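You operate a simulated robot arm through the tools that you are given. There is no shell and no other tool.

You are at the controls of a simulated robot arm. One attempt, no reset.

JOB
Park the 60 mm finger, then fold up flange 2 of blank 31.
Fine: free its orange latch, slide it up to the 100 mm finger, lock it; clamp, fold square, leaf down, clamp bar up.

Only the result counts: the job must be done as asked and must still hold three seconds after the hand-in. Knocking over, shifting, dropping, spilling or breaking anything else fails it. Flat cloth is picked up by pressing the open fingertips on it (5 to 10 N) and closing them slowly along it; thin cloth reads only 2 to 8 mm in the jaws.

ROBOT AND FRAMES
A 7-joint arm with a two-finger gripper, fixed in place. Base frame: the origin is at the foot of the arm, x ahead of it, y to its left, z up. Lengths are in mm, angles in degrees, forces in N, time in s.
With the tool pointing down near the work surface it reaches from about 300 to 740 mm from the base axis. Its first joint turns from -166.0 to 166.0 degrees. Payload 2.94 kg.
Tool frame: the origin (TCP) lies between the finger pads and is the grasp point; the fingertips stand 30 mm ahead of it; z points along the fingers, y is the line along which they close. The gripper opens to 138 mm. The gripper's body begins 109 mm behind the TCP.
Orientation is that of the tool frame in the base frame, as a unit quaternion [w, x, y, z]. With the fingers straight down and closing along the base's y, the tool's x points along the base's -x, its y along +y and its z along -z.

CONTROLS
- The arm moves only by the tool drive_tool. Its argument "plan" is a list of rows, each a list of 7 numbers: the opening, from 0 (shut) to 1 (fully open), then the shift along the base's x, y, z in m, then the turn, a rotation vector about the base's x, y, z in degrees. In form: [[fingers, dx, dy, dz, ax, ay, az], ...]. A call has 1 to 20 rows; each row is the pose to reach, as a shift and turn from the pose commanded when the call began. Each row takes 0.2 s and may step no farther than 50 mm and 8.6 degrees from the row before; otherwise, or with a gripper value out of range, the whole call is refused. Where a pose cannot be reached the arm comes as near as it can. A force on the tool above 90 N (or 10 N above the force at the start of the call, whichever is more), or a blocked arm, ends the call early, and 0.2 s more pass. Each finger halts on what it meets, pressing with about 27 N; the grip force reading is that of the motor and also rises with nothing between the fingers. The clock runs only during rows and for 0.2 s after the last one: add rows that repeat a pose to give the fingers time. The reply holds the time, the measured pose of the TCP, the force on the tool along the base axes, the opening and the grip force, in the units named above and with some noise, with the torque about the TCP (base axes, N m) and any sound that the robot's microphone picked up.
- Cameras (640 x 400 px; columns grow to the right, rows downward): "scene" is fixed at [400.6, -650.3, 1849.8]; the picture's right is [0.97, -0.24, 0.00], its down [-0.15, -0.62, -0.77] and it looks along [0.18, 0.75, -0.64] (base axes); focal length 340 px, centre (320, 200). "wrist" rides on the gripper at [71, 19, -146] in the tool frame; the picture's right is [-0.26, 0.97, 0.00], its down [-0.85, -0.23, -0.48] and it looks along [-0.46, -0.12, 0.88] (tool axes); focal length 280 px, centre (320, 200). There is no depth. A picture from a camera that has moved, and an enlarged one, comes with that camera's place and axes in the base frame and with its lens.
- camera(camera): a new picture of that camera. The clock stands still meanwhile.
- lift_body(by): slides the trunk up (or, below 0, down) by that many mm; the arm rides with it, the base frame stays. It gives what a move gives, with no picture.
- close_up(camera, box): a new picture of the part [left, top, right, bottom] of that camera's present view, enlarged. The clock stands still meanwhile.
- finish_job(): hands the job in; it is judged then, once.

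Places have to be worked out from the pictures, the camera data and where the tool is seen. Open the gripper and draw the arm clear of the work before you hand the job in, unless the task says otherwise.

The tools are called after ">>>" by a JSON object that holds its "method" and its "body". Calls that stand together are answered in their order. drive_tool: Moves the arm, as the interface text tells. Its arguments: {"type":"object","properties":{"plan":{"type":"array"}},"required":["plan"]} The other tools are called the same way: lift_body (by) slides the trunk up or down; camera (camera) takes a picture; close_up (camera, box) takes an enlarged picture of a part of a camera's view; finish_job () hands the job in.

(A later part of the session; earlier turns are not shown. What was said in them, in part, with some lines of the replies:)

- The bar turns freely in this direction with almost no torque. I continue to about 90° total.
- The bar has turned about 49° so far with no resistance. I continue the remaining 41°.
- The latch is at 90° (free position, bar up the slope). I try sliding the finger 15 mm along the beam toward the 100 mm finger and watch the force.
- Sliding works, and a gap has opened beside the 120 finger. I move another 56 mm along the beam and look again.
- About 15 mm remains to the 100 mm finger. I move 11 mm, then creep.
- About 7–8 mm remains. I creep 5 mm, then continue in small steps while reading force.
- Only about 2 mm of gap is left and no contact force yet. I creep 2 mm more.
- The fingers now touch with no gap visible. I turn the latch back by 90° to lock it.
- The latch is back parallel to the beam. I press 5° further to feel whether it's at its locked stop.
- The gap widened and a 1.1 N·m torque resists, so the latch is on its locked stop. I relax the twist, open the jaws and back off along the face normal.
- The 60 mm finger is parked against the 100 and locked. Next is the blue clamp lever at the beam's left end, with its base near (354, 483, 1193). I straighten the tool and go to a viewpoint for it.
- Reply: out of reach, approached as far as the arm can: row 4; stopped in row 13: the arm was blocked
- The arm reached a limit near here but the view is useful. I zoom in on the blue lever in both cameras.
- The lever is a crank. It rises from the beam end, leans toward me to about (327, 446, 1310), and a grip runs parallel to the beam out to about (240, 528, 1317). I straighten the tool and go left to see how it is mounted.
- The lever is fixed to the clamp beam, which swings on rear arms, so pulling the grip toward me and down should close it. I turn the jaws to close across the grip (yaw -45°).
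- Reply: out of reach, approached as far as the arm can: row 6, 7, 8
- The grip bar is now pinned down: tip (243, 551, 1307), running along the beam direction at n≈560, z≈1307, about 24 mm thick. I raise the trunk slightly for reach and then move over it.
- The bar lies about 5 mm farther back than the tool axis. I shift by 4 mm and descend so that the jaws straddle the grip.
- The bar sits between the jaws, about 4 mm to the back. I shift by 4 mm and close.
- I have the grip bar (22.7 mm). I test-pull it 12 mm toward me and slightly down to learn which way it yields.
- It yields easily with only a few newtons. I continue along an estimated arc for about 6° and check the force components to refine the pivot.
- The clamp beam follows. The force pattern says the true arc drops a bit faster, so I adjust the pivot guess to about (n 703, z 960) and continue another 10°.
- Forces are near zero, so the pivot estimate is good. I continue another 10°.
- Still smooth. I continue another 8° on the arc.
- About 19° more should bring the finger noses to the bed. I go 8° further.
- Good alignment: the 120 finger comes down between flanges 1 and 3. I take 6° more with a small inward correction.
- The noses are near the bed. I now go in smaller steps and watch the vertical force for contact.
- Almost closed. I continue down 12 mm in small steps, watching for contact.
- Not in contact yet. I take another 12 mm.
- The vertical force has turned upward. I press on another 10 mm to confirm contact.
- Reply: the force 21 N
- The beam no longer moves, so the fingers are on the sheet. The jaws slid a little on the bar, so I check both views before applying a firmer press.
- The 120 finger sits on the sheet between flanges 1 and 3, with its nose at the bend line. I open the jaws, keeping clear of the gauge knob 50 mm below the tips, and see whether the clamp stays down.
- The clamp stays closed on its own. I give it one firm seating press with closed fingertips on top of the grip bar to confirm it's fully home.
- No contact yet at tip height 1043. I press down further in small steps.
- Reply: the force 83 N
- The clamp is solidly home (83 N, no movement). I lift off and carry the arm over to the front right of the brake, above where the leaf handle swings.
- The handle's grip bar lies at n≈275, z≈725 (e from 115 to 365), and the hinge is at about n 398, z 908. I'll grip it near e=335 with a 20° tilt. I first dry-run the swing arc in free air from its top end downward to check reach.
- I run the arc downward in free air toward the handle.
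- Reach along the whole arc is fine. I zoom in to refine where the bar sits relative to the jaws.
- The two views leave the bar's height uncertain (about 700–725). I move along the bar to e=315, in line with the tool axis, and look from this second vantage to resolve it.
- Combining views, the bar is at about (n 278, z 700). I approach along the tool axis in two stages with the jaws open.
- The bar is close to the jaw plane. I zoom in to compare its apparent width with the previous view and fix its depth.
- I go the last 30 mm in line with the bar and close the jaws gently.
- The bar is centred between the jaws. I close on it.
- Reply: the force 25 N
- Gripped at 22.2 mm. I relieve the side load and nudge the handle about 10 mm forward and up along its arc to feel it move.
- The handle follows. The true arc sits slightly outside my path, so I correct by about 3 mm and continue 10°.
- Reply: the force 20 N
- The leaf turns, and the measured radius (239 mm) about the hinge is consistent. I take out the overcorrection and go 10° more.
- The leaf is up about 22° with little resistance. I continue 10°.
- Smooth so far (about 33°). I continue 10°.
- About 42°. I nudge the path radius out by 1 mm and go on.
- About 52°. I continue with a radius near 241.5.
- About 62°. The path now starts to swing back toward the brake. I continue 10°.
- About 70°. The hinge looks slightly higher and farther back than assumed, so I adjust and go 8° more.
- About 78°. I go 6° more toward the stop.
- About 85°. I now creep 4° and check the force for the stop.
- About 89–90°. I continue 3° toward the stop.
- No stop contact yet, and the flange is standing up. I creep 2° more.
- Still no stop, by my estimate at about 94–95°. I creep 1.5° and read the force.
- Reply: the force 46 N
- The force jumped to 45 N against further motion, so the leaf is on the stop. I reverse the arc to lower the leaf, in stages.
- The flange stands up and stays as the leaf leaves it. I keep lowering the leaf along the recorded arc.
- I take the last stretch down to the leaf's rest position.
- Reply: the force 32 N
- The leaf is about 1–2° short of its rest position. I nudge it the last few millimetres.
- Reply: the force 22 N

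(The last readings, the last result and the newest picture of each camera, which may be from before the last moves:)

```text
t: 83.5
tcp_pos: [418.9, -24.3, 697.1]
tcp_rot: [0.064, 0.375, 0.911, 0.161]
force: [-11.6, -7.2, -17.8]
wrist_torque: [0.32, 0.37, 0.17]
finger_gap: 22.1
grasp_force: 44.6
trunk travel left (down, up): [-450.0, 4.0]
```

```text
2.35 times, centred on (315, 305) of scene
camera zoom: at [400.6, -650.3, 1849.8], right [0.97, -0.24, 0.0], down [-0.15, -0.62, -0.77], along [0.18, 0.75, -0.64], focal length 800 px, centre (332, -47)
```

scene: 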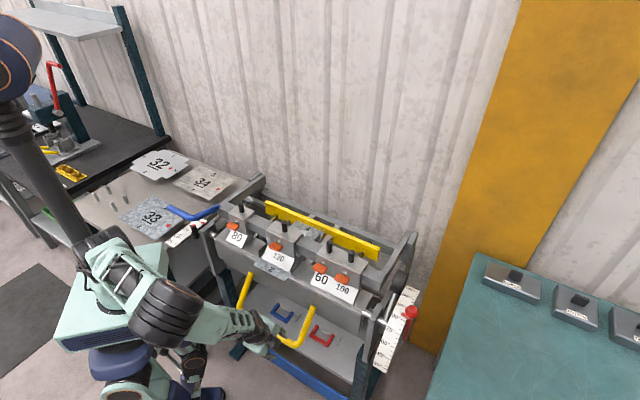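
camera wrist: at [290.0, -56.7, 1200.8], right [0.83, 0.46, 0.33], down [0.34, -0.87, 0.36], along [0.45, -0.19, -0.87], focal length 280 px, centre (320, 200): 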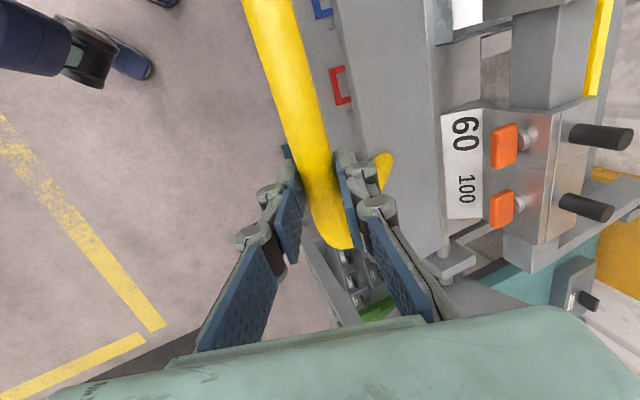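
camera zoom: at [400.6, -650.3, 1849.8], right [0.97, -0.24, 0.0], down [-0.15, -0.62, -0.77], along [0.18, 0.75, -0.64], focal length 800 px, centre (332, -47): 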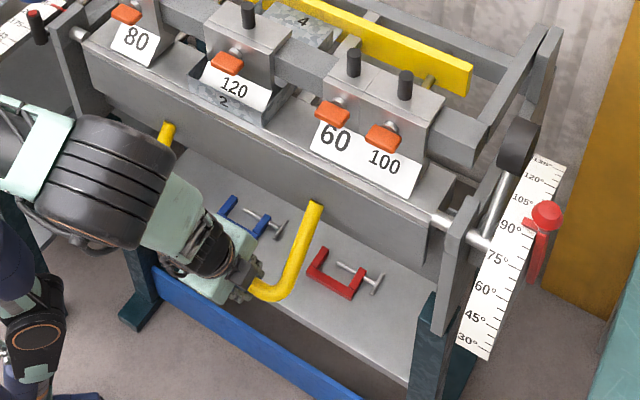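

The leaf matches its original rest position in the picture. I open the jaws and back away along the tool axis.

>>> {"method": "drive_tool", "body": {"plan": [[0.15, 0, 0, 0, 0, 0, 0], [0.3, 0, 0, 0, 0, 0, 0], [0.45, 0, 0, 0, 0, 0, 0], [0.5, -0.004, -0.004, 0.016, 0, 0, 0], [0.5, -0.012, -0.012, 0.045, 0, 0, 0], [0.5, -0.022, -0.022, 0.085, 0, 0, 0], [0.5, -0.035, -0.035, 0.12, 0, 0, 0]]}}

>>> {"method": "close_up", "body": {"camera": "scene", "box": [190, 220, 440, 390]}}

>>> {"method": "camera", "body": {"camera": "wrist"}}

```text
t: 85.1
tcp_pos: [384.9, -60.6, 817.6]
tcp_rot: [0.066, 0.376, 0.91, 0.16]
force: [-0.8, 0.2, 0.7]
wrist_torque: [-0.01, -0.02, -0.04]
finger_gap: 69.0
grasp_force: 0.1
trunk travel left (down, up): [-450.0, 4.0]
```

```text
2.35 times, centred on (315, 305) of scene
camera zoom: at [400.6, -650.3, 1849.8], right [0.97, -0.24, 0.0], down [-0.15, -0.62, -0.77], along [0.18, 0.75, -0.64], focal length 800 px, centre (332, -47)
```

zoom: 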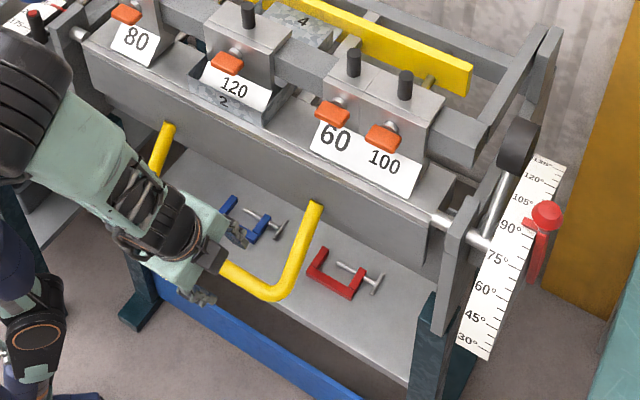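

```text
taken
camera wrist: at [312.6, -34.1, 961.9], right [0.83, 0.46, 0.33], down [0.33, -0.87, 0.37], along [0.46, -0.19, -0.87], focal length 280 px, centre (320, 200)
```

wrist: 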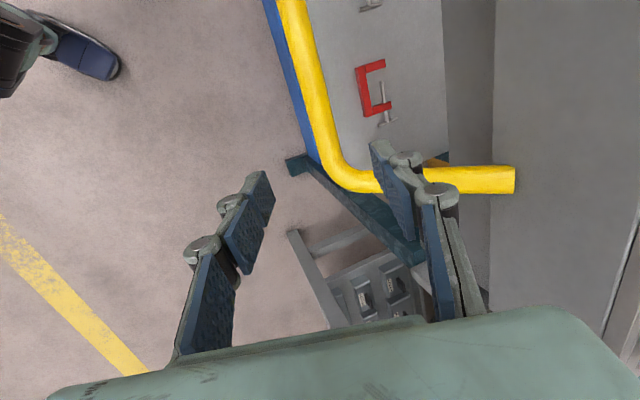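

The leaf stays down. Before lifting the clamp I check how square the folded flange is with strong zooms on its corners.

>>> {"method": "close_up", "body": {"camera": "scene", "box": [262, 238, 314, 272]}}

>>> {"method": "close_up", "body": {"camera": "scene", "box": [264, 238, 284, 256]}}

>>> {"method": "close_up", "body": {"camera": "scene", "box": [290, 250, 314, 272]}}

```text
11.76 times, centred on (288, 255) of scene
camera zoom: at [400.6, -650.3, 1849.8], right [0.97, -0.24, 0.0], down [-0.15, -0.62, -0.77], along [0.18, 0.75, -0.64], focal length 4002 px, centre (696, -447)
```

zoom: 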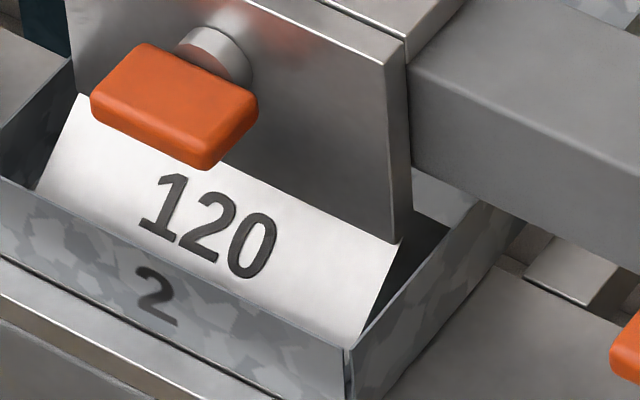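

```text
16.00 times, centred on (274, 247) of scene
camera zoom: at [400.6, -650.3, 1849.8], right [0.97, -0.24, 0.0], down [-0.15, -0.62, -0.77], along [0.18, 0.75, -0.64], focal length 5443 px, centre (1056, -552)
```

zoom: 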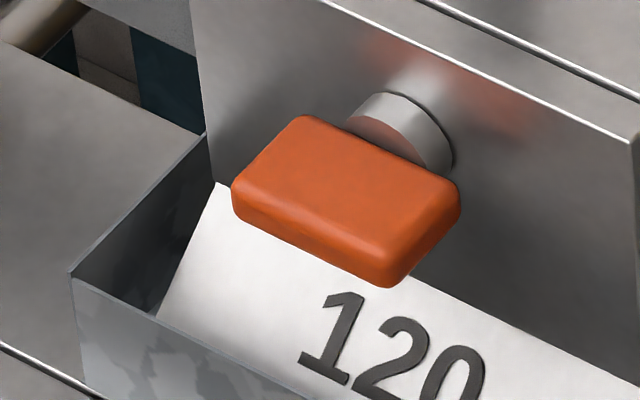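

```text
16.00 times, centred on (302, 261) of scene
camera zoom: at [400.6, -650.3, 1849.8], right [0.97, -0.24, 0.0], down [-0.15, -0.62, -0.77], along [0.18, 0.75, -0.64], focal length 5443 px, centre (608, -776)
```

zoom: 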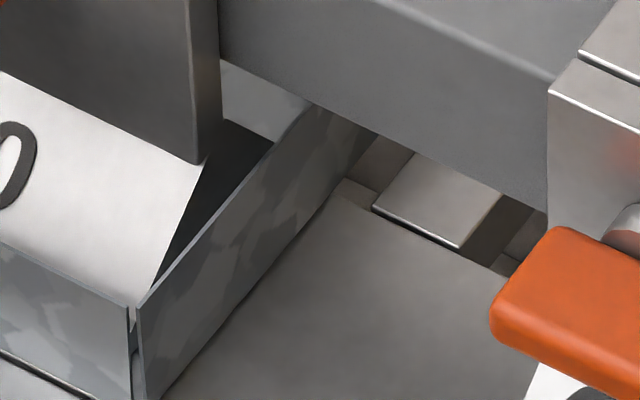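

The corners look near square. For a better check I go up and look straight down on the flange, where a square flange shows as a thin line.

>>> {"method": "drive_tool", "body": {"plan": [[0.5, 0, 0, 0.04, -2.8, 2.8, 0], [0.5, 0, 0, 0.085, -5.6, 5.6, 0], [0.5, 0, 0, 0.13, -8.5, 8.5, 0], [0.5, 0, 0, 0.175, -11.3, 11.3, 0], [0.5, 0, 0, 0.22, -14.1, 14.1, 0], [0.5, 0, 0, 0.265, -14.1, 14.1, 0], [0.5, 0, 0, 0.31, -14.1, 14.1, 0], [0.5, 0.01, 0.015, 0.343, -14.1, 14.1, 0], [0.5, 0.03, 0.05, 0.343, -14.1, 14.1, 0], [0.5, 0.05, 0.09, 0.343, -14.1, 14.1, 0], [0.5, 0.074, 0.136, 0.343, -14.1, 14.1, 0], [0.5, 0.074, 0.136, 0.343, -14.1, 14.1, 0]]}}

>>> {"method": "camera", "body": {"camera": "wrist"}}

```text
refused: row 11 steps farther than a row can; nothing moved
```

```text
taken
camera wrist: at [312.6, -34.1, 961.9], right [0.83, 0.46, 0.33], down [0.33, -0.87, 0.37], along [0.46, -0.19, -0.87], focal length 280 px, centre (320, 200)
```

wrist: 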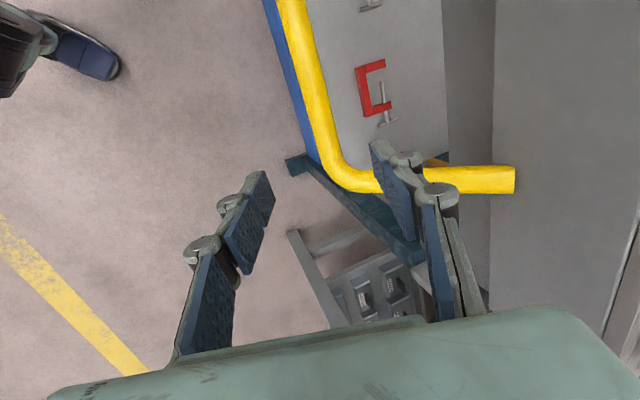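

One row was too long and nothing moved. I repeat the move with smaller steps.

>>> {"method": "drive_tool", "body": {"plan": [[0.5, 0, 0, 0.04, -2.8, 2.8, 0], [0.5, 0, 0, 0.085, -5.6, 5.6, 0], [0.5, 0, 0, 0.13, -8.5, 8.5, 0], [0.5, 0, 0, 0.175, -11.3, 11.3, 0], [0.5, 0, 0, 0.22, -14.1, 14.1, 0], [0.5, 0, 0, 0.265, -14.1, 14.1, 0], [0.5, 0, 0, 0.31, -14.1, 14.1, 0], [0.5, 0.01, 0.015, 0.343, -14.1, 14.1, 0], [0.5, 0.025, 0.045, 0.343, -14.1, 14.1, 0], [0.5, 0.04, 0.075, 0.343, -14.1, 14.1, 0], [0.5, 0.057, 0.105, 0.343, -14.1, 14.1, 0], [0.5, 0.074, 0.136, 0.343, -14.1, 14.1, 0], [0.5, 0.074, 0.136, 0.343, -14.1, 14.1, 0]]}}

>>> {"method": "camera", "body": {"camera": "wrist"}}

```text
t: 87.9
tcp_pos: [458.5, 76.9, 1160.4]
tcp_rot: [0.0, 0.381, 0.924, 0.001]
force: [0.4, 0.0, -0.4]
wrist_torque: [-0.03, 0.05, -0.01]
finger_gap: 69.0
grasp_force: 0.0
trunk travel left (down, up): [-450.0, 4.0]
```

```text
taken
camera wrist: at [422.4, 139.4, 1306.6], right [0.87, 0.5, 0.0], down [0.44, -0.76, 0.48], along [0.24, -0.41, -0.88], focal length 280 px, centre (320, 200)
```

wrist: 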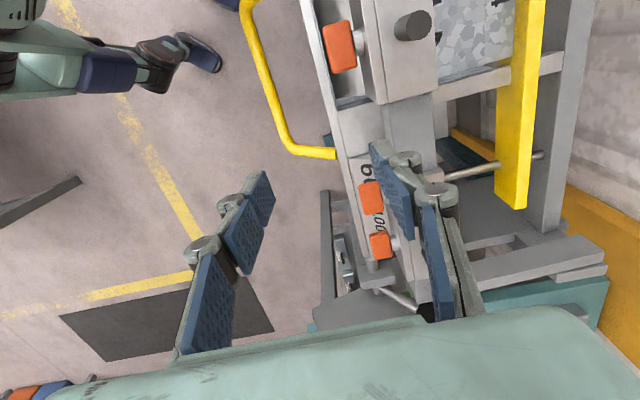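

The camera is now almost straight above the fold line. I zoom in on the flange.

>>> {"method": "close_up", "body": {"camera": "wrist", "box": [285, 0, 395, 120]}}

>>> {"method": "close_up", "body": {"camera": "wrist", "box": [310, 70, 390, 120]}}

>>> {"method": "close_up", "body": {"camera": "wrist", "box": [290, 0, 350, 45]}}

```text
3.33 times, centred on (340, 60) of wrist
camera zoom: at [422.4, 139.4, 1306.6], right [0.87, 0.5, 0.0], down [0.44, -0.76, 0.48], along [0.24, -0.41, -0.88], focal length 935 px, centre (253, 667)
```

zoom: 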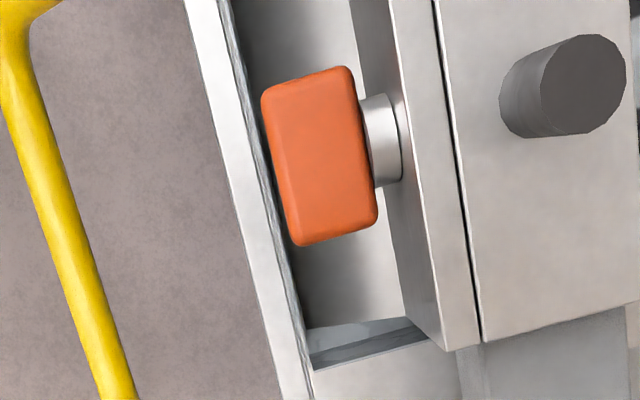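

```text
8.00 times, centred on (350, 95) of wrist
camera zoom: at [422.4, 139.4, 1306.6], right [0.87, 0.5, 0.0], down [0.44, -0.76, 0.48], along [0.24, -0.41, -0.88], focal length 2243 px, centre (80, 1040)
```

zoom: 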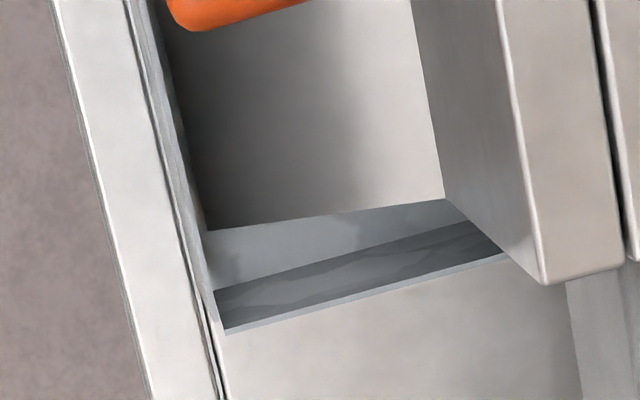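

```text
8.89 times, centred on (320, 22) of wrist
camera zoom: at [422.4, 139.4, 1306.6], right [0.87, 0.5, 0.0], down [0.44, -0.76, 0.48], along [0.24, -0.41, -0.88], focal length 2492 px, centre (320, 1778)
```

zoom: 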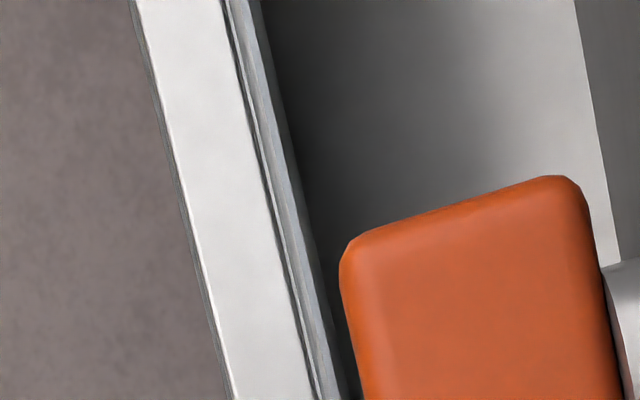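

The flange shows as a narrow strip next to the seam. I zoom in further to measure its lean.

>>> {"method": "close_up", "body": {"camera": "wrist", "box": [322, 82, 346, 100]}}

>>> {"method": "close_up", "body": {"camera": "wrist", "box": [328, 96, 352, 116]}}

>>> {"method": "close_up", "body": {"camera": "wrist", "box": [306, 0, 330, 18]}}

```text
16.00 times, centred on (334, 91) of wrist
camera zoom: at [422.4, 139.4, 1306.6], right [0.87, 0.5, 0.0], down [0.44, -0.76, 0.48], along [0.24, -0.41, -0.88], focal length 4486 px, centre (96, 1944)
```

zoom: 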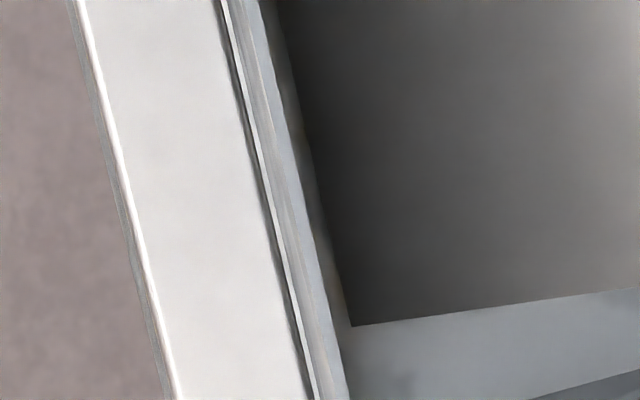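

```text
16.00 times, centred on (340, 106) of wrist
camera zoom: at [422.4, 139.4, 1306.6], right [0.87, 0.5, 0.0], down [0.44, -0.76, 0.48], along [0.24, -0.41, -0.88], focal length 4486 px, centre (0, 1704)
```

zoom: 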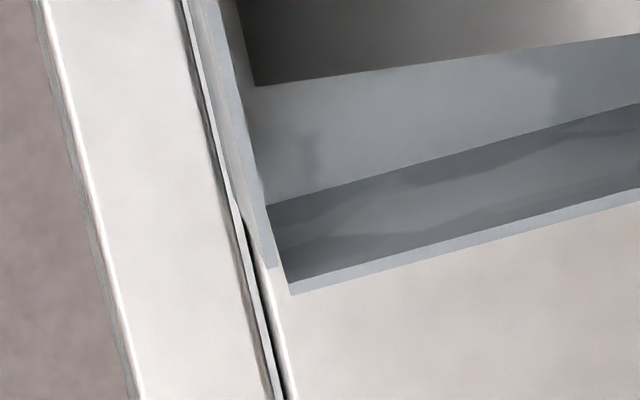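

```text
16.00 times, centred on (318, 9) of wrist
camera zoom: at [422.4, 139.4, 1306.6], right [0.87, 0.5, 0.0], down [0.44, -0.76, 0.48], along [0.24, -0.41, -0.88], focal length 4486 px, centre (352, 3256)
```

zoom: 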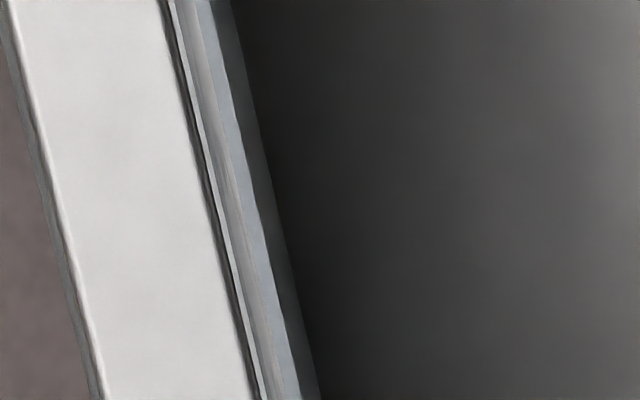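

The strip looks essentially upright. One tighter zoom at the flange's end to distinguish the outer face, top edge and inner face.

>>> {"method": "close_up", "body": {"camera": "wrist", "box": [336, 97, 346, 104]}}

>>> {"method": "close_up", "body": {"camera": "wrist", "box": [338, 104, 350, 113]}}

```text
16.00 times, centred on (341, 100) of wrist
camera zoom: at [422.4, 139.4, 1306.6], right [0.87, 0.5, 0.0], down [0.44, -0.76, 0.48], along [0.24, -0.41, -0.88], focal length 4486 px, centre (-16, 1792)
```

zoom: 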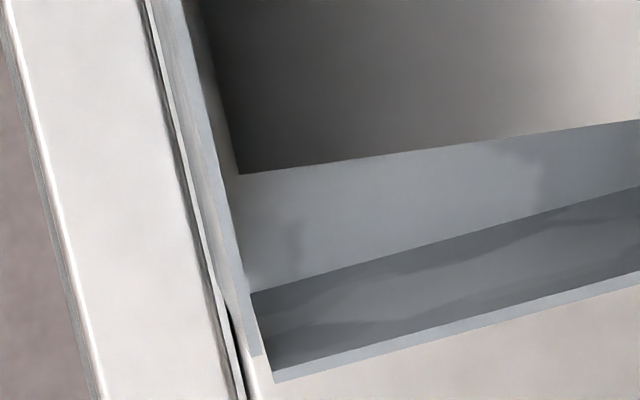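

```text
16.00 times, centred on (344, 108) of wrist
camera zoom: at [422.4, 139.4, 1306.6], right [0.87, 0.5, 0.0], down [0.44, -0.76, 0.48], along [0.24, -0.41, -0.88], focal length 4486 px, centre (-64, 1664)
```

zoom: 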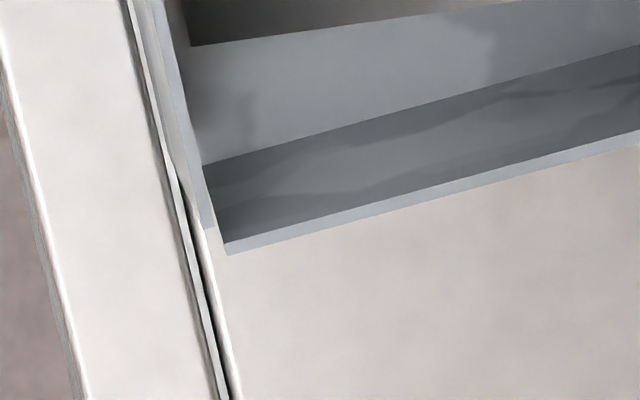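

From directly above, the top edge nearly covers the flange, with a sliver of outer face and no inner face visible. I judge it square to within about 1–2°. Now I go back to the blue lever to raise the clamp bar.

>>> {"method": "drive_tool", "body": {"plan": [[0.42, -0.033, 0.028, 0, 0, 0, 0], [0.42, -0.066, 0.056, 0, 0, 0, 0], [0.42, -0.099, 0.084, 0, 0, 0, 0], [0.42, -0.132, 0.112, 0, 0, 0, 0], [0.42, -0.165, 0.14, 0, 0, 0, 0], [0.42, -0.198, 0.168, 0, 0, 0, 0], [0.42, -0.231, 0.196, 0, 0, 0, 0], [0.42, -0.264, 0.224, 0, 0, 0, 0], [0.42, -0.297, 0.252, 0, 0, 0, 0], [0.42, -0.328, 0.278, 0, 0, 0, 0], [0.42, -0.328, 0.278, -0.03, 0, 0, 0], [0.42, -0.328, 0.278, -0.06, 0, 0, 0], [0.42, -0.328, 0.278, -0.06, 0, 0, 0]]}}

>>> {"method": "camera", "body": {"camera": "wrist"}}

>>> {"method": "close_up", "body": {"camera": "scene", "box": [130, 110, 260, 240]}}

```text
t: 89.5
tcp_pos: [223.6, 262.2, 1118.2]
tcp_rot: [-0.048, 0.395, 0.916, -0.056]
force: [0.8, 0.0, -0.3]
wrist_torque: [0.01, 0.03, -0.03]
finger_gap: 57.9
grasp_force: 0.1
trunk travel left (down, up): [-450.0, 4.0]
stopped in row 8: the arm was blocked; the commanded pose is now the measured one
```

```text
taken
camera wrist: at [207.7, 335.9, 1261.3], right [0.87, 0.47, -0.15], down [0.48, -0.74, 0.47], along [0.11, -0.48, -0.87], focal length 280 px, centre (320, 200)
```

wrist: 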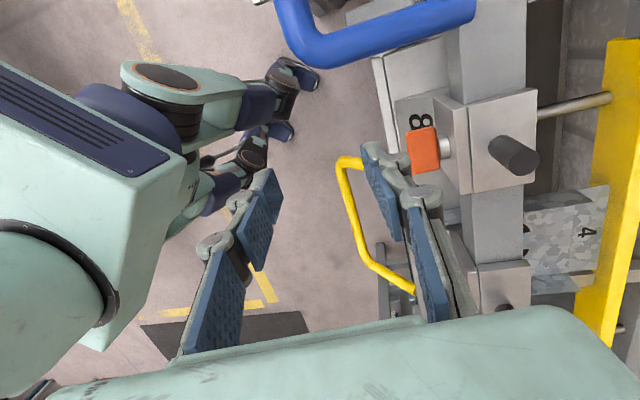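

```text
3.08 times, centred on (195, 175) of scene
camera zoom: at [400.6, -650.3, 1849.8], right [0.97, -0.24, 0.0], down [-0.15, -0.62, -0.77], along [0.18, 0.75, -0.64], focal length 1047 px, centre (705, 277)
```

zoom: 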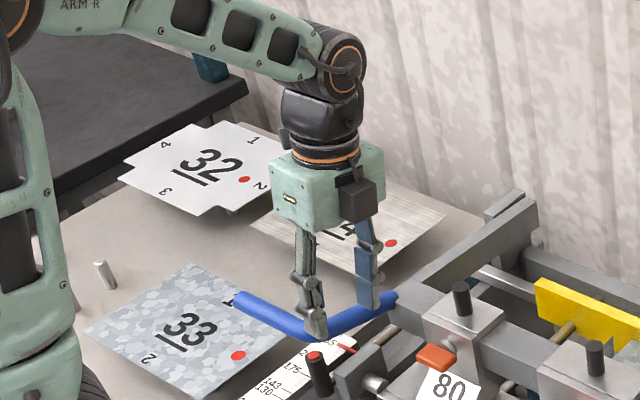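

The arm hit its inner reach limit at this height (no contact). I level the tool, swing slightly outward and up, then go over the lever grip.

>>> {"method": "drive_tool", "body": {"plan": [[0.42, 0.0, 0.03, 0.025, 1.85, -3.8, 0], [0.42, -0.01, 0.055, 0.045, 3.7, -7.6, 0], [0.42, -0.04, 0.075, 0.045, 3.7, -7.6, 0], [0.42, -0.068, 0.085, 0.035, 3.7, -7.6, 0], [0.42, -0.0928, 0.0921, 0.01, 3.7, -7.6, 0], [0.42, -0.0928, 0.0921, 0.01, 3.7, -7.6, 0]]}}

>>> {"method": "camera", "body": {"camera": "wrist"}}

```text
t: 91.1
tcp_pos: [127.8, 344.2, 1093.1]
tcp_rot: [-0.018, 0.406, 0.913, -0.05]
force: [-1.2, 0.5, -0.4]
wrist_torque: [0.02, 0.02, 0.01]
finger_gap: 58.2
grasp_force: 0.1
trunk travel left (down, up): [-450.0, 4.0]
stopped in row 6: the arm was blocked; the commanded pose is now the measured one
```

```text
taken
camera wrist: at [106.0, 419.5, 1235.7], right [0.89, 0.45, -0.1], down [0.43, -0.75, 0.5], along [0.15, -0.49, -0.86], focal length 280 px, centre (320, 200)
```

wrist: 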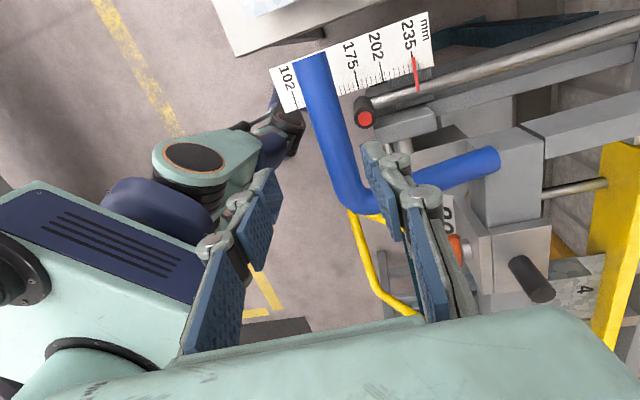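

I check the arm's posture in the scene to see what limits it here.

>>> {"method": "camera", "body": {"camera": "scene"}}

```text
taken
```

scene: 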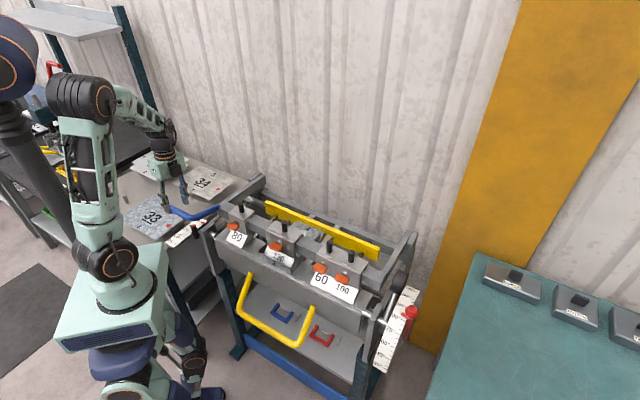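

The forearm is folded near its limit. I move out and up to unfold the arm with the tool levelled, then come in again.

>>> {"method": "drive_tool", "body": {"plan": [[0.42, 0.01, 0.02, 0.03, 1.5, -1.4, 1], [0.42, 0.025, 0.045, 0.06, 3, -2.8, 2], [0.42, 0.04, 0.065, 0.09, 4.4, -4.2, 2.9], [0.42, 0.052, 0.076, 0.11, 4.4, -4.2, 2.9], [0.42, 0.052, 0.076, 0.11, 4.4, -4.2, 2.9]]}}

>>> {"method": "camera", "body": {"camera": "scene"}}

```text
t: 92.3
tcp_pos: [180.7, 419.7, 1202.7]
tcp_rot: [0.0, 0.384, 0.923, -0.001]
force: [0.3, 0.5, -0.5]
wrist_torque: [0.01, -0.02, 0.01]
finger_gap: 58.1
grasp_force: 0.0
trunk travel left (down, up): [-450.0, 4.0]
```

```text
taken
```

scene: 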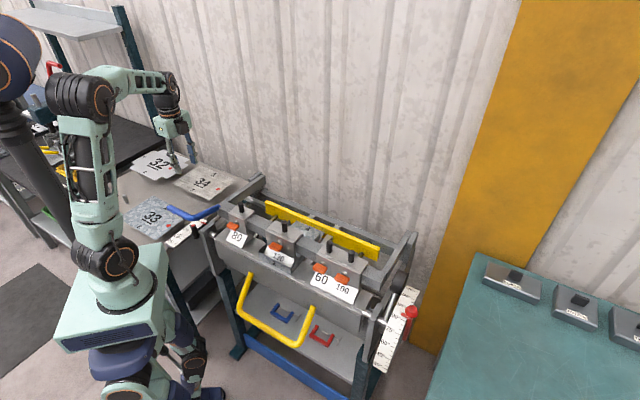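

Orientation is restored. I come down toward the grip bar from above.

>>> {"method": "drive_tool", "body": {"plan": [[0.42, -0.012, -0.016, -0.03, 0, 0, 0], [0.42, -0.025, -0.032, -0.06, 0, 0, 0], [0.42, -0.037, -0.048, -0.085, 0, 0, 0], [0.42, -0.049, -0.064, -0.108, 0, 0, 0], [0.42, -0.049, -0.064, -0.108, 0, 0, 0]]}}

>>> {"method": "camera", "body": {"camera": "wrist"}}

```text
t: 93.5
tcp_pos: [131.6, 356.1, 1095.5]
tcp_rot: [0.0, 0.383, 0.924, -0.001]
force: [-0.3, -0.1, 0.0]
wrist_torque: [0.0, 0.01, 0.02]
finger_gap: 58.0
grasp_force: 0.1
trunk travel left (down, up): [-450.0, 4.0]
```

```text
taken
camera wrist: at [95.5, 419.0, 1241.2], right [0.87, 0.5, 0.0], down [0.44, -0.76, 0.48], along [0.24, -0.42, -0.88], focal length 280 px, centre (320, 200)
```

wrist: 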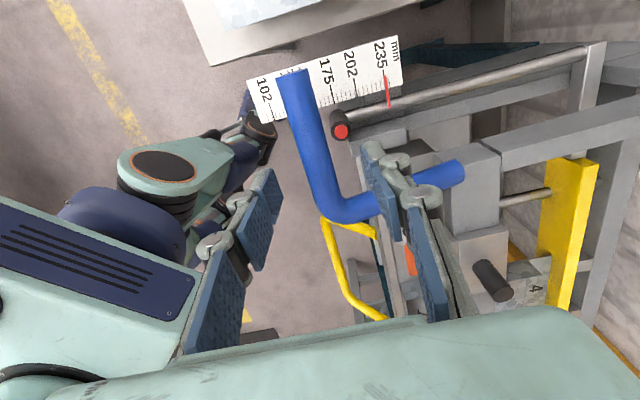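

The bar is centred under the jaws. I descend and grip it.

>>> {"method": "drive_tool", "body": {"plan": [[0.42, 0, 0, -0.025, 0, 0, 0], [0.42, 0, 0, -0.05, 0, 0, 0], [0.42, 0, 0, -0.068, 0, 0, 0], [0.3, 0, 0, -0.068, 0, 0, 0], [0.15, 0, 0, -0.068, 0, 0, 0], [0.0, 0, 0, -0.068, 0, 0, 0], [0.0, 0, 0, -0.068, 0, 0, 0]]}}

>>> {"method": "camera", "body": {"camera": "wrist"}}

```text
t: 95.1
tcp_pos: [129.2, 352.7, 1029.2]
tcp_rot: [0.002, 0.383, 0.924, -0.003]
force: [-13.7, -11.8, -2.7]
wrist_torque: [-0.21, -0.19, -0.02]
finger_gap: 21.9
grasp_force: 44.9
trunk travel left (down, up): [-450.0, 4.0]
```

```text
taken
camera wrist: at [92.8, 416.7, 1172.9], right [0.87, 0.5, 0.0], down [0.44, -0.76, 0.48], along [0.24, -0.42, -0.88], focal length 280 px, centre (320, 200)
```

wrist: 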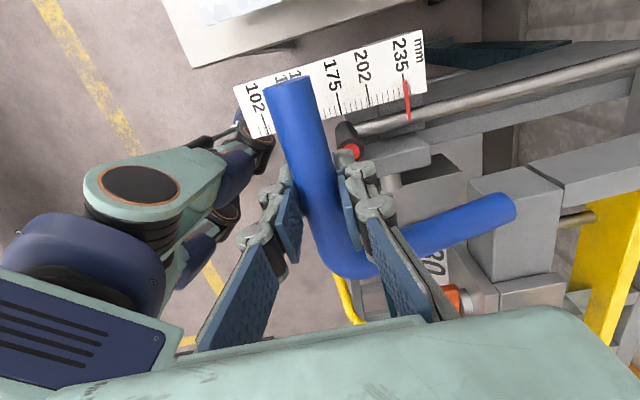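

Gripped. I raise the clamp only about 10 mm first and watch whether the finger disturbs the folded flange.

>>> {"method": "drive_tool", "body": {"plan": [[0.0, -0.001, -0.001, 0.003, 0, 0, 0], [0.0, -0.0005, -0.0005, 0.006, 0, 0, 0], [0.0, 0, 0, 0.009, 0, 0, 0], [0.0, 0, 0, 0.012, 0, 0, 0], [0.0, 0, 0, 0.012, 0, 0, 0]]}}

>>> {"method": "close_up", "body": {"camera": "scene", "box": [250, 220, 330, 290]}}

```text
t: 96.3
tcp_pos: [129.6, 355.4, 1040.7]
tcp_rot: [0.001, 0.383, 0.924, -0.001]
force: [-9.2, -10.0, -4.1]
wrist_torque: [-0.54, -0.37, 0.05]
finger_gap: 22.7
grasp_force: 44.6
trunk travel left (down, up): [-450.0, 4.0]
```

```text
5.71 times, centred on (290, 255) of scene
camera zoom: at [400.6, -650.3, 1849.8], right [0.97, -0.24, 0.0], down [-0.15, -0.62, -0.77], along [0.18, 0.75, -0.64], focal length 1944 px, centre (491, -114)
```

zoom: 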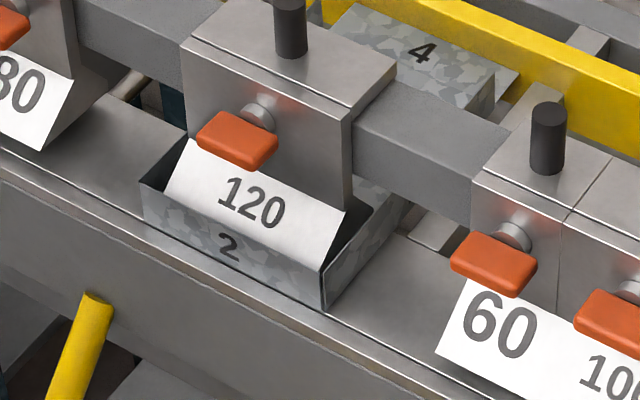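

The finger lifts and the flange looks unchanged. I raise another 15 mm and check again.

>>> {"method": "drive_tool", "body": {"plan": [[0.0, -0.0005, -0.0005, 0.004, 0, 0, 0], [0.0, 0, 0, 0.008, 0, 0, 0], [0.0, 0.0008, 0.0008, 0.012, 0, 0, 0], [0.0, 0.0015, 0.0015, 0.016, 0, 0, 0], [0.0, 0.0015, 0.0015, 0.016, 0, 0, 0]]}}

>>> {"method": "close_up", "body": {"camera": "scene", "box": [250, 220, 330, 290]}}

```text
t: 97.5
tcp_pos: [133.8, 358.7, 1055.4]
tcp_rot: [-0.001, 0.383, 0.924, -0.001]
force: [2.6, -2.6, -4.3]
wrist_torque: [-0.29, 0.01, 0.05]
finger_gap: 23.3
grasp_force: 44.5
trunk travel left (down, up): [-450.0, 4.0]
```

```text
5.71 times, centred on (290, 255) of scene
camera zoom: at [400.6, -650.3, 1849.8], right [0.97, -0.24, 0.0], down [-0.15, -0.62, -0.77], along [0.18, 0.75, -0.64], focal length 1944 px, centre (491, -114)
```

zoom: 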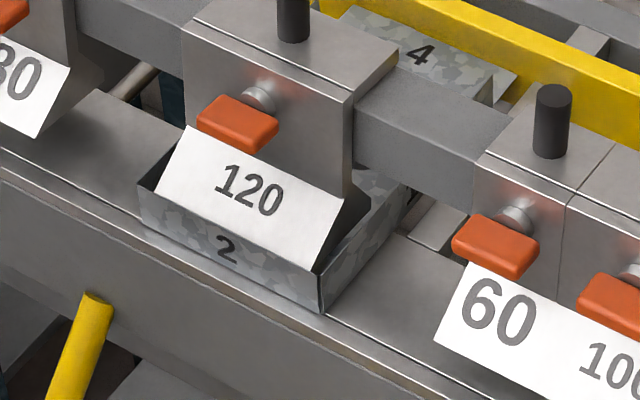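

As the geometry suggested, the finger nose slides the blank a few millimetres forward as it swings clear. I keep going slowly past the flange's top edge.

>>> {"method": "drive_tool", "body": {"plan": [[0.0, 0.0008, 0.0008, 0.004, 0, 0, 0], [0.0, 0.0016, 0.0016, 0.008, 0, 0, 0], [0.0, 0.0025, 0.0025, 0.012, 0, 0, 0], [0.0, 0.0034, 0.0034, 0.016, 0, 0, 0], [0.0, 0.0043, 0.0043, 0.02, 0, 0, 0], [0.0, 0.0043, 0.0043, 0.02, 0, 0, 0]]}}

>>> {"method": "close_up", "body": {"camera": "scene", "box": [250, 220, 330, 290]}}

```text
t: 98.9
tcp_pos: [138.1, 362.3, 1075.3]
tcp_rot: [0.001, 0.383, 0.924, -0.001]
force: [4.5, 1.0, -2.7]
wrist_torque: [-0.13, 0.24, 0.12]
finger_gap: 23.6
grasp_force: 45.1
trunk travel left (down, up): [-450.0, 4.0]
```

```text
5.71 times, centred on (290, 255) of scene
camera zoom: at [400.6, -650.3, 1849.8], right [0.97, -0.24, 0.0], down [-0.15, -0.62, -0.77], along [0.18, 0.75, -0.64], focal length 1944 px, centre (491, -114)
```

zoom: 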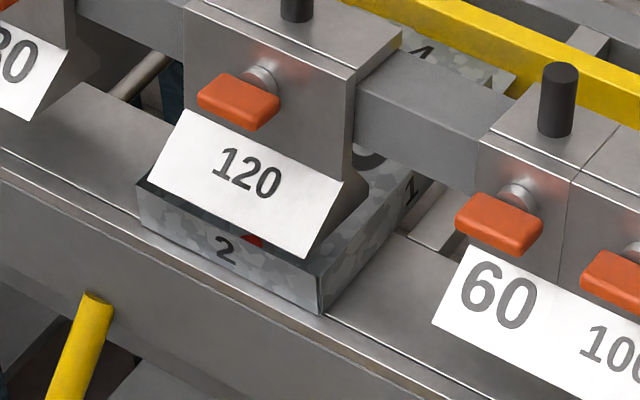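

The nose is now above the flange and the blank sits still. I continue swinging the lever up along the recorded arc.

>>> {"method": "drive_tool", "body": {"plan": [[0.0, 0.0023, 0.0023, 0.01, 0, 0, 0], [0.0, 0.0046, 0.0046, 0.0205, 0, 0, 0], [0.0, 0.0071, 0.0071, 0.03, 0, 0, 0], [0.0, 0.0099, 0.0099, 0.04, 0, 0, 0], [0.0, 0.0134, 0.0134, 0.051, 0, 0, 0], [0.0, 0.0173, 0.0173, 0.0625, 0, 0, 0], [0.0, 0.0214, 0.0214, 0.0735, 0, 0, 0], [0.0, 0.0258, 0.0258, 0.0845, 0, 0, 0], [0.0, 0.0306, 0.0306, 0.0955, 0, 0, 0], [0.0, 0.0357, 0.0357, 0.1065, 0, 0, 0], [0.0, 0.0412, 0.0412, 0.1175, 0, 0, 0], [0.0, 0.047, 0.047, 0.1285, 0, 0, 0], [0.0, 0.047, 0.047, 0.1285, 0, 0, 0]]}}

>>> {"method": "close_up", "body": {"camera": "scene", "box": [180, 100, 440, 300]}}

```text
t: 101.7
tcp_pos: [191.4, 415.1, 1199.9]
tcp_rot: [0.0, 0.383, 0.924, 0.0]
force: [29.4, 22.7, -33.3]
wrist_torque: [-0.36, 0.2, 0.05]
finger_gap: 23.0
grasp_force: 45.4
trunk travel left (down, up): [-450.0, 4.0]
```

```text
2.00 times, centred on (310, 200) of scene
camera zoom: at [400.6, -650.3, 1849.8], right [0.97, -0.24, 0.0], down [-0.15, -0.62, -0.77], along [0.18, 0.75, -0.64], focal length 680 px, centre (340, 200)
```

zoom: 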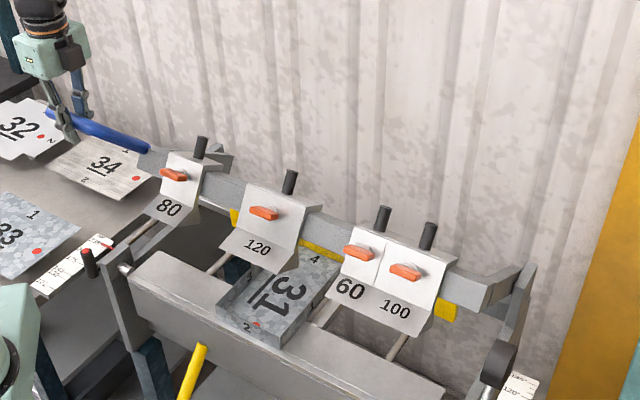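

The path is a few millimetres outside the true radius (inward pull). I correct to radius 366 and continue.

>>> {"method": "drive_tool", "body": {"plan": [[0.0, 0.0045, 0.0045, 0.003, 0, 0, 0], [0.0, 0.0098, 0.0098, 0.0116, 0, 0, 0], [0.0, 0.0147, 0.0147, 0.0183, 0, 0, 0], [0.0, 0.0195, 0.0195, 0.025, 0, 0, 0], [0.0, 0.0246, 0.0246, 0.0314, 0, 0, 0], [0.0, 0.0296, 0.0296, 0.0377, 0, 0, 0], [0.0, 0.0349, 0.0349, 0.0437, 0, 0, 0], [0.0, 0.0402, 0.0402, 0.0496, 0, 0, 0], [0.0, 0.0402, 0.0402, 0.0496, 0, 0, 0]]}}

>>> {"method": "close_up", "body": {"camera": "scene", "box": [180, 80, 440, 300]}}

```text
t: 103.7
tcp_pos: [227.0, 452.4, 1251.0]
tcp_rot: [0.0, 0.383, 0.924, -0.001]
force: [11.2, 7.8, -20.3]
wrist_torque: [0.19, 0.37, 0.09]
finger_gap: 22.1
grasp_force: 44.9
trunk travel left (down, up): [-450.0, 4.0]
```

```text
1.82 times, centred on (310, 190) of scene
camera zoom: at [400.6, -650.3, 1849.8], right [0.97, -0.24, 0.0], down [-0.15, -0.62, -0.77], along [0.18, 0.75, -0.64], focal length 618 px, centre (338, 218)
```

zoom: 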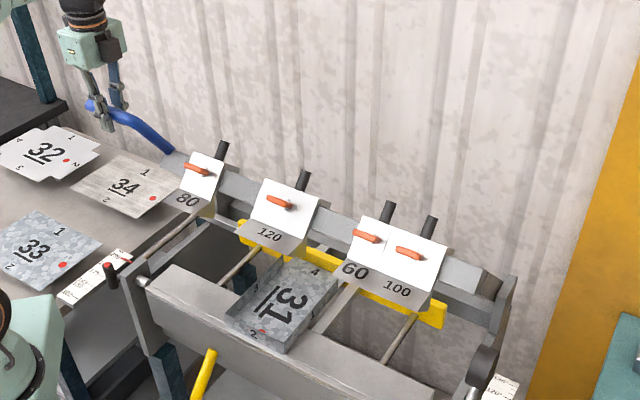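

Nearly there. I continue the arc toward the original open position.

>>> {"method": "drive_tool", "body": {"plan": [[0.0, 0.0065, 0.0065, 0.004, 0, 0, 0], [0.0, 0.0139, 0.0139, 0.0099, 0, 0, 0], [0.0, 0.0196, 0.0196, 0.0152, 0, 0, 0], [0.0, 0.0252, 0.0252, 0.0202, 0, 0, 0], [0.0, 0.0311, 0.0311, 0.025, 0, 0, 0], [0.0, 0.037, 0.037, 0.0296, 0, 0, 0], [0.0, 0.043, 0.043, 0.034, 0, 0, 0], [0.0, 0.0491, 0.0491, 0.0381, 0, 0, 0], [0.0, 0.0491, 0.0491, 0.0381, 0, 0, 0]]}}

>>> {"method": "close_up", "body": {"camera": "scene", "box": [220, 130, 430, 260]}}

```text
t: 105.7
tcp_pos: [274.5, 499.2, 1290.4]
tcp_rot: [0.0, 0.383, 0.924, -0.002]
force: [6.0, 3.4, -11.3]
wrist_torque: [-0.17, 0.37, 0.08]
finger_gap: 23.3
grasp_force: 44.7
trunk travel left (down, up): [-450.0, 4.0]
```

```text
3.05 times, centred on (325, 195) of scene
camera zoom: at [400.6, -650.3, 1849.8], right [0.97, -0.24, 0.0], down [-0.15, -0.62, -0.77], along [0.18, 0.75, -0.64], focal length 1037 px, centre (305, 215)
```

zoom: 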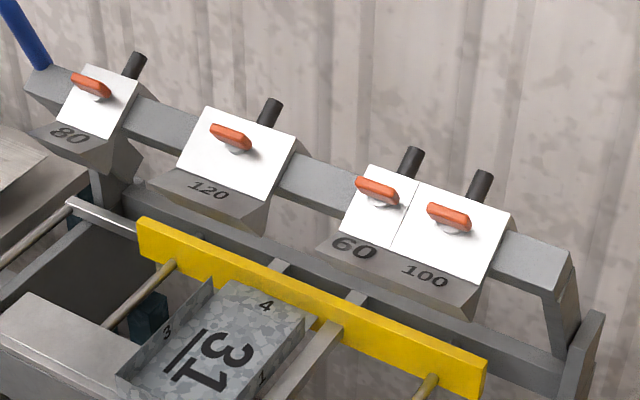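

The bar is about 3–4° short of its original position. I take it the rest of the way gently.

>>> {"method": "drive_tool", "body": {"plan": [[0.0, 0.003, 0.003, 0.0015, 0, 0, 0], [0.0, 0.006, 0.006, 0.0031, 0, 0, 0], [0.0, 0.009, 0.009, 0.0045, 0, 0, 0], [0.0, 0.012, 0.012, 0.0058, 0, 0, 0], [0.0, 0.0152, 0.0152, 0.0072, 0, 0, 0], [0.0, 0.0152, 0.0152, 0.0072, 0, 0, 0]]}}

>>> {"method": "close_up", "body": {"camera": "scene", "box": [220, 130, 430, 260]}}

```text
t: 107.1
tcp_pos: [287.5, 511.1, 1298.4]
tcp_rot: [0.0, 0.383, 0.924, -0.002]
force: [-8.1, -11.9, -8.6]
wrist_torque: [-0.06, 0.37, 0.04]
finger_gap: 23.3
grasp_force: 45.7
trunk travel left (down, up): [-450.0, 4.0]
```

```text
3.05 times, centred on (325, 195) of scene
camera zoom: at [400.6, -650.3, 1849.8], right [0.97, -0.24, 0.0], down [-0.15, -0.62, -0.77], along [0.18, 0.75, -0.64], focal length 1037 px, centre (305, 215)
```

zoom: 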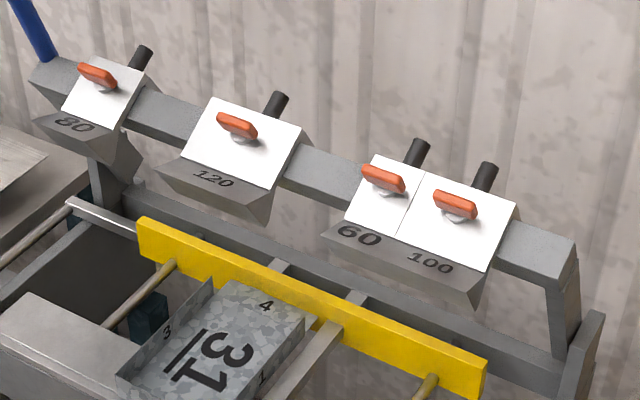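

The clamp bar is back at its original open position, on its stop. I open the jaws and lift clear.

>>> {"method": "drive_tool", "body": {"plan": [[0.0, -0.0008, -0.0008, 0, 0, 0, 0], [0.15, -0.0008, -0.0008, 0, 0, 0, 0], [0.3, -0.0008, -0.0008, 0, 0, 0, 0], [0.45, -0.0008, -0.0008, 0, 0, 0, 0], [0.5, -0.001, -0.001, 0.015, 0, 0, 0], [0.5, -0.002, -0.002, 0.045, 0, 0, 0], [0.5, -0.003, -0.003, 0.078, 0, 0, 0], [0.5, -0.003, -0.003, 0.078, 0, 0, 0]]}}

>>> {"method": "close_up", "body": {"camera": "scene", "box": [220, 130, 430, 260]}}

>>> {"method": "camera", "body": {"camera": "wrist"}}

```text
t: 108.9
tcp_pos: [285.0, 509.3, 1376.9]
tcp_rot: [0.0, 0.383, 0.924, -0.001]
force: [0.1, 0.2, -0.2]
wrist_torque: [0.05, -0.02, 0.05]
finger_gap: 69.0
grasp_force: 0.0
trunk travel left (down, up): [-450.0, 4.0]
```

```text
3.05 times, centred on (325, 195) of scene
camera zoom: at [400.6, -650.3, 1849.8], right [0.97, -0.24, 0.0], down [-0.15, -0.62, -0.77], along [0.18, 0.75, -0.64], focal length 1037 px, centre (305, 215)
```

zoom: 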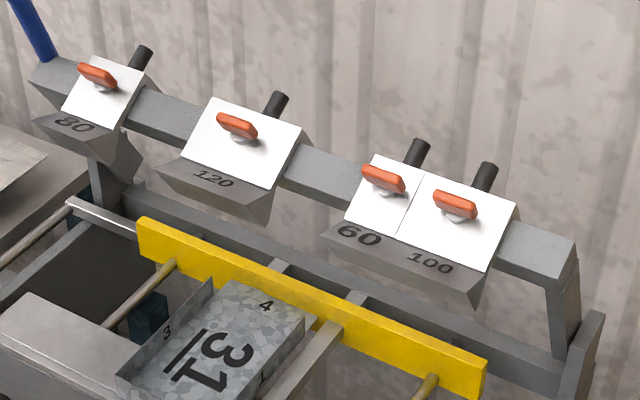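

```text
taken
camera wrist: at [249.5, 572.6, 1522.6], right [0.87, 0.5, 0.0], down [0.44, -0.76, 0.48], along [0.24, -0.41, -0.88], focal length 280 px, centre (320, 200)
```

wrist: 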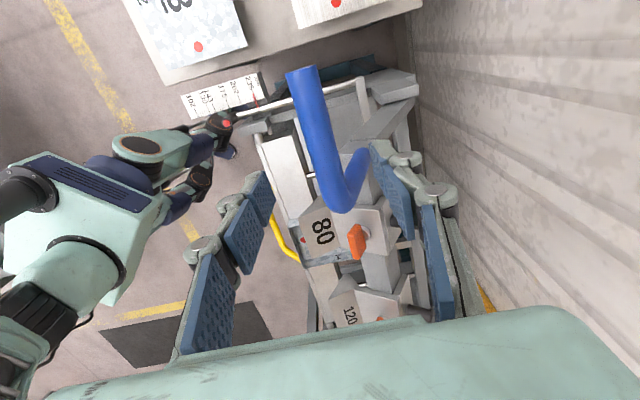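

The clamp bar stays up. I check the folded blank and its flange now that the finger is out of the way.

>>> {"method": "close_up", "body": {"camera": "scene", "box": [250, 215, 330, 285]}}

>>> {"method": "close_up", "body": {"camera": "scene", "box": [285, 245, 315, 275]}}

>>> {"method": "close_up", "body": {"camera": "scene", "box": [258, 232, 288, 258]}}

```text
5.71 times, centred on (290, 250) of scene
camera zoom: at [400.6, -650.3, 1849.8], right [0.97, -0.24, 0.0], down [-0.15, -0.62, -0.77], along [0.18, 0.75, -0.64], focal length 1944 px, centre (491, -86)
```

zoom: 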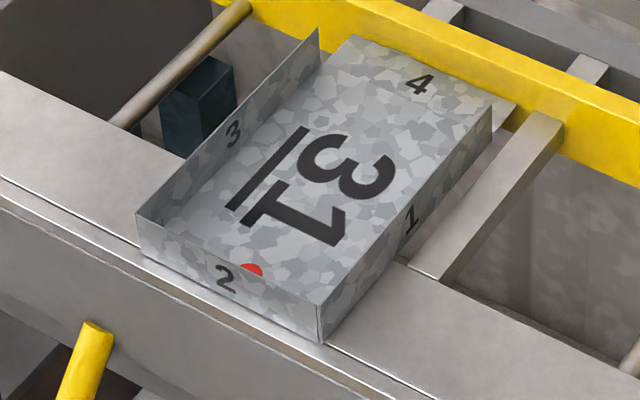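

```text
13.33 times, centred on (300, 260) of scene
camera zoom: at [400.6, -650.3, 1849.8], right [0.97, -0.24, 0.0], down [-0.15, -0.62, -0.77], along [0.18, 0.75, -0.64], focal length 4536 px, centre (587, -600)
```

zoom: 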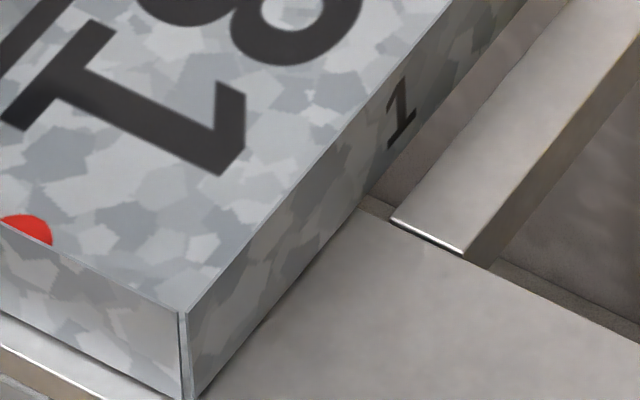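

```text
15.38 times, centred on (273, 245) of scene
camera zoom: at [400.6, -650.3, 1849.8], right [0.97, -0.24, 0.0], down [-0.15, -0.62, -0.77], along [0.18, 0.75, -0.64], focal length 5234 px, centre (1043, -492)
```

zoom: 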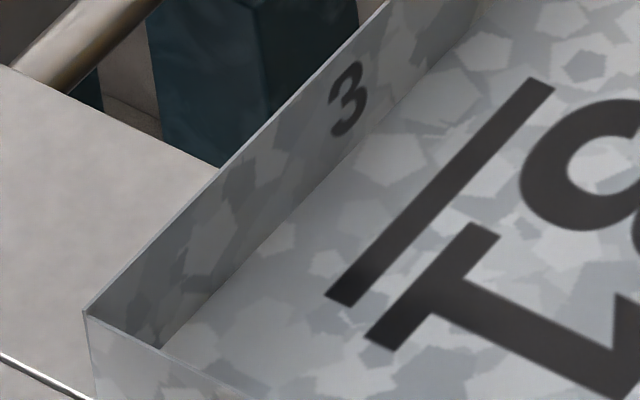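

The box corners are tight and parallel, so flange 2 looks square, and the leaf is down. I draw the arm back clear of the lever and open the gripper fully.

>>> {"method": "drive_tool", "body": {"plan": [[0.5, -0.015, -0.02, 0.01, 0, 0, 0], [0.6, -0.035, -0.045, 0.02, 0, 0, 0], [0.7, -0.055, -0.07, 0.025, 0, 0, 0], [0.8, -0.07, -0.09, 0.025, 0, 0, 0], [1.0, -0.085, -0.11, 0.025, 0, 0, 0], [1.0, -0.085, -0.13, 0.025, 0, 0, 0], [1.0, -0.085, -0.13, 0.025, 0, 0, 0]]}}

>>> {"method": "camera", "body": {"camera": "scene"}}

>>> {"method": "close_up", "body": {"camera": "scene", "box": [190, 220, 440, 390]}}

>>> {"method": "close_up", "body": {"camera": "scene", "box": [320, 160, 390, 230]}}

```text
t: 110.5
tcp_pos: [201.9, 382.1, 1398.3]
tcp_rot: [0.0, 0.384, 0.923, -0.004]
force: [-0.1, 1.0, 0.5]
wrist_torque: [-0.02, 0.03, -0.01]
finger_gap: 137.8
grasp_force: 0.1
trunk travel left (down, up): [-450.0, 4.0]
```

```text
taken
```

scene: 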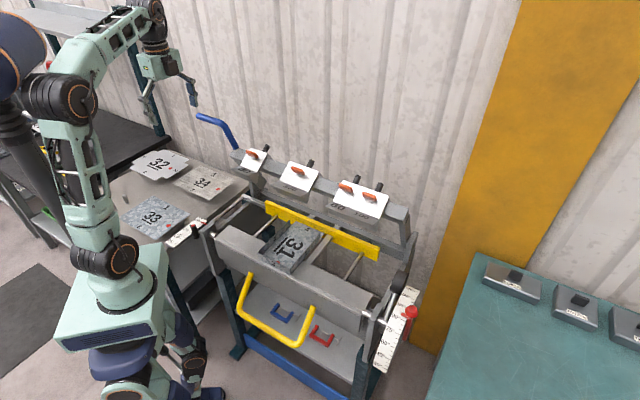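

```text
2.35 times, centred on (315, 305) of scene
camera zoom: at [400.6, -650.3, 1849.8], right [0.97, -0.24, 0.0], down [-0.15, -0.62, -0.77], along [0.18, 0.75, -0.64], focal length 800 px, centre (332, -47)
```

zoom: 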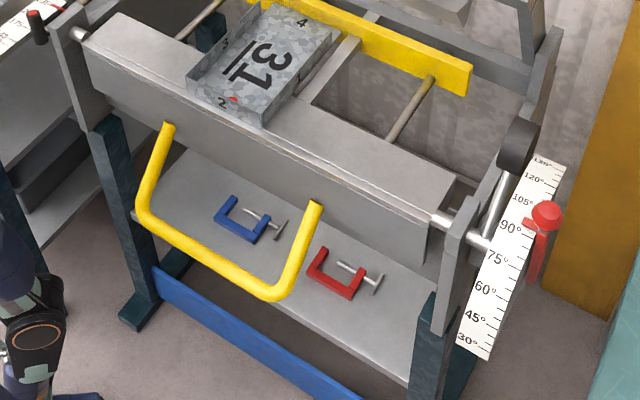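

```text
5.71 times, centred on (355, 195) of scene
camera zoom: at [400.6, -650.3, 1849.8], right [0.97, -0.24, 0.0], down [-0.15, -0.62, -0.77], along [0.18, 0.75, -0.64], focal length 1944 px, centre (120, 229)
```

zoom: 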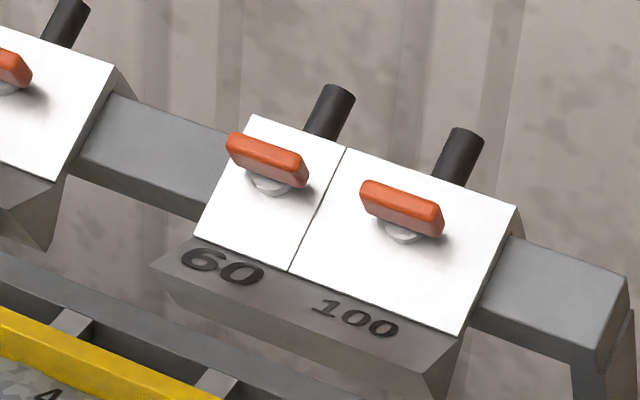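

Everything checks out. The 60 mm finger sits against the 100 with its latch locked, flange 2 is folded, the leaf is down, the clamp bar is up, and the arm is clear. I hand the job in.

>>> {"method": "finish_job", "body": {}}

```text
The job is handed in.
```

The job is handed in. The 60 mm finger is parked and flange 2 of blank 31 is folded up; the hand-in reply did not include a verdict.

- **60 mm finger:** its orange latch is freed, the finger slid up against the 100 mm finger with no gap, and the latch is locked again. I felt the latch come up on its locked stop.
- **Fold:** the clamp was pressed solidly home, then the leaf was raised until it hit the preset angle stop at about 95°. After springback I judge the flange square to within 1–2° from the pictures. I had no direct measurement of the angle.
- **Leaf and clamp bar:** both are back in their original rest positions, and the arm is clear with the gripper open.

As the clamp bar swung up, the 120 mm finger's nose slid the blank about 4 mm toward the leaf. The blank is lying flat on the bed, and its corners were still tight and parallel afterwards.
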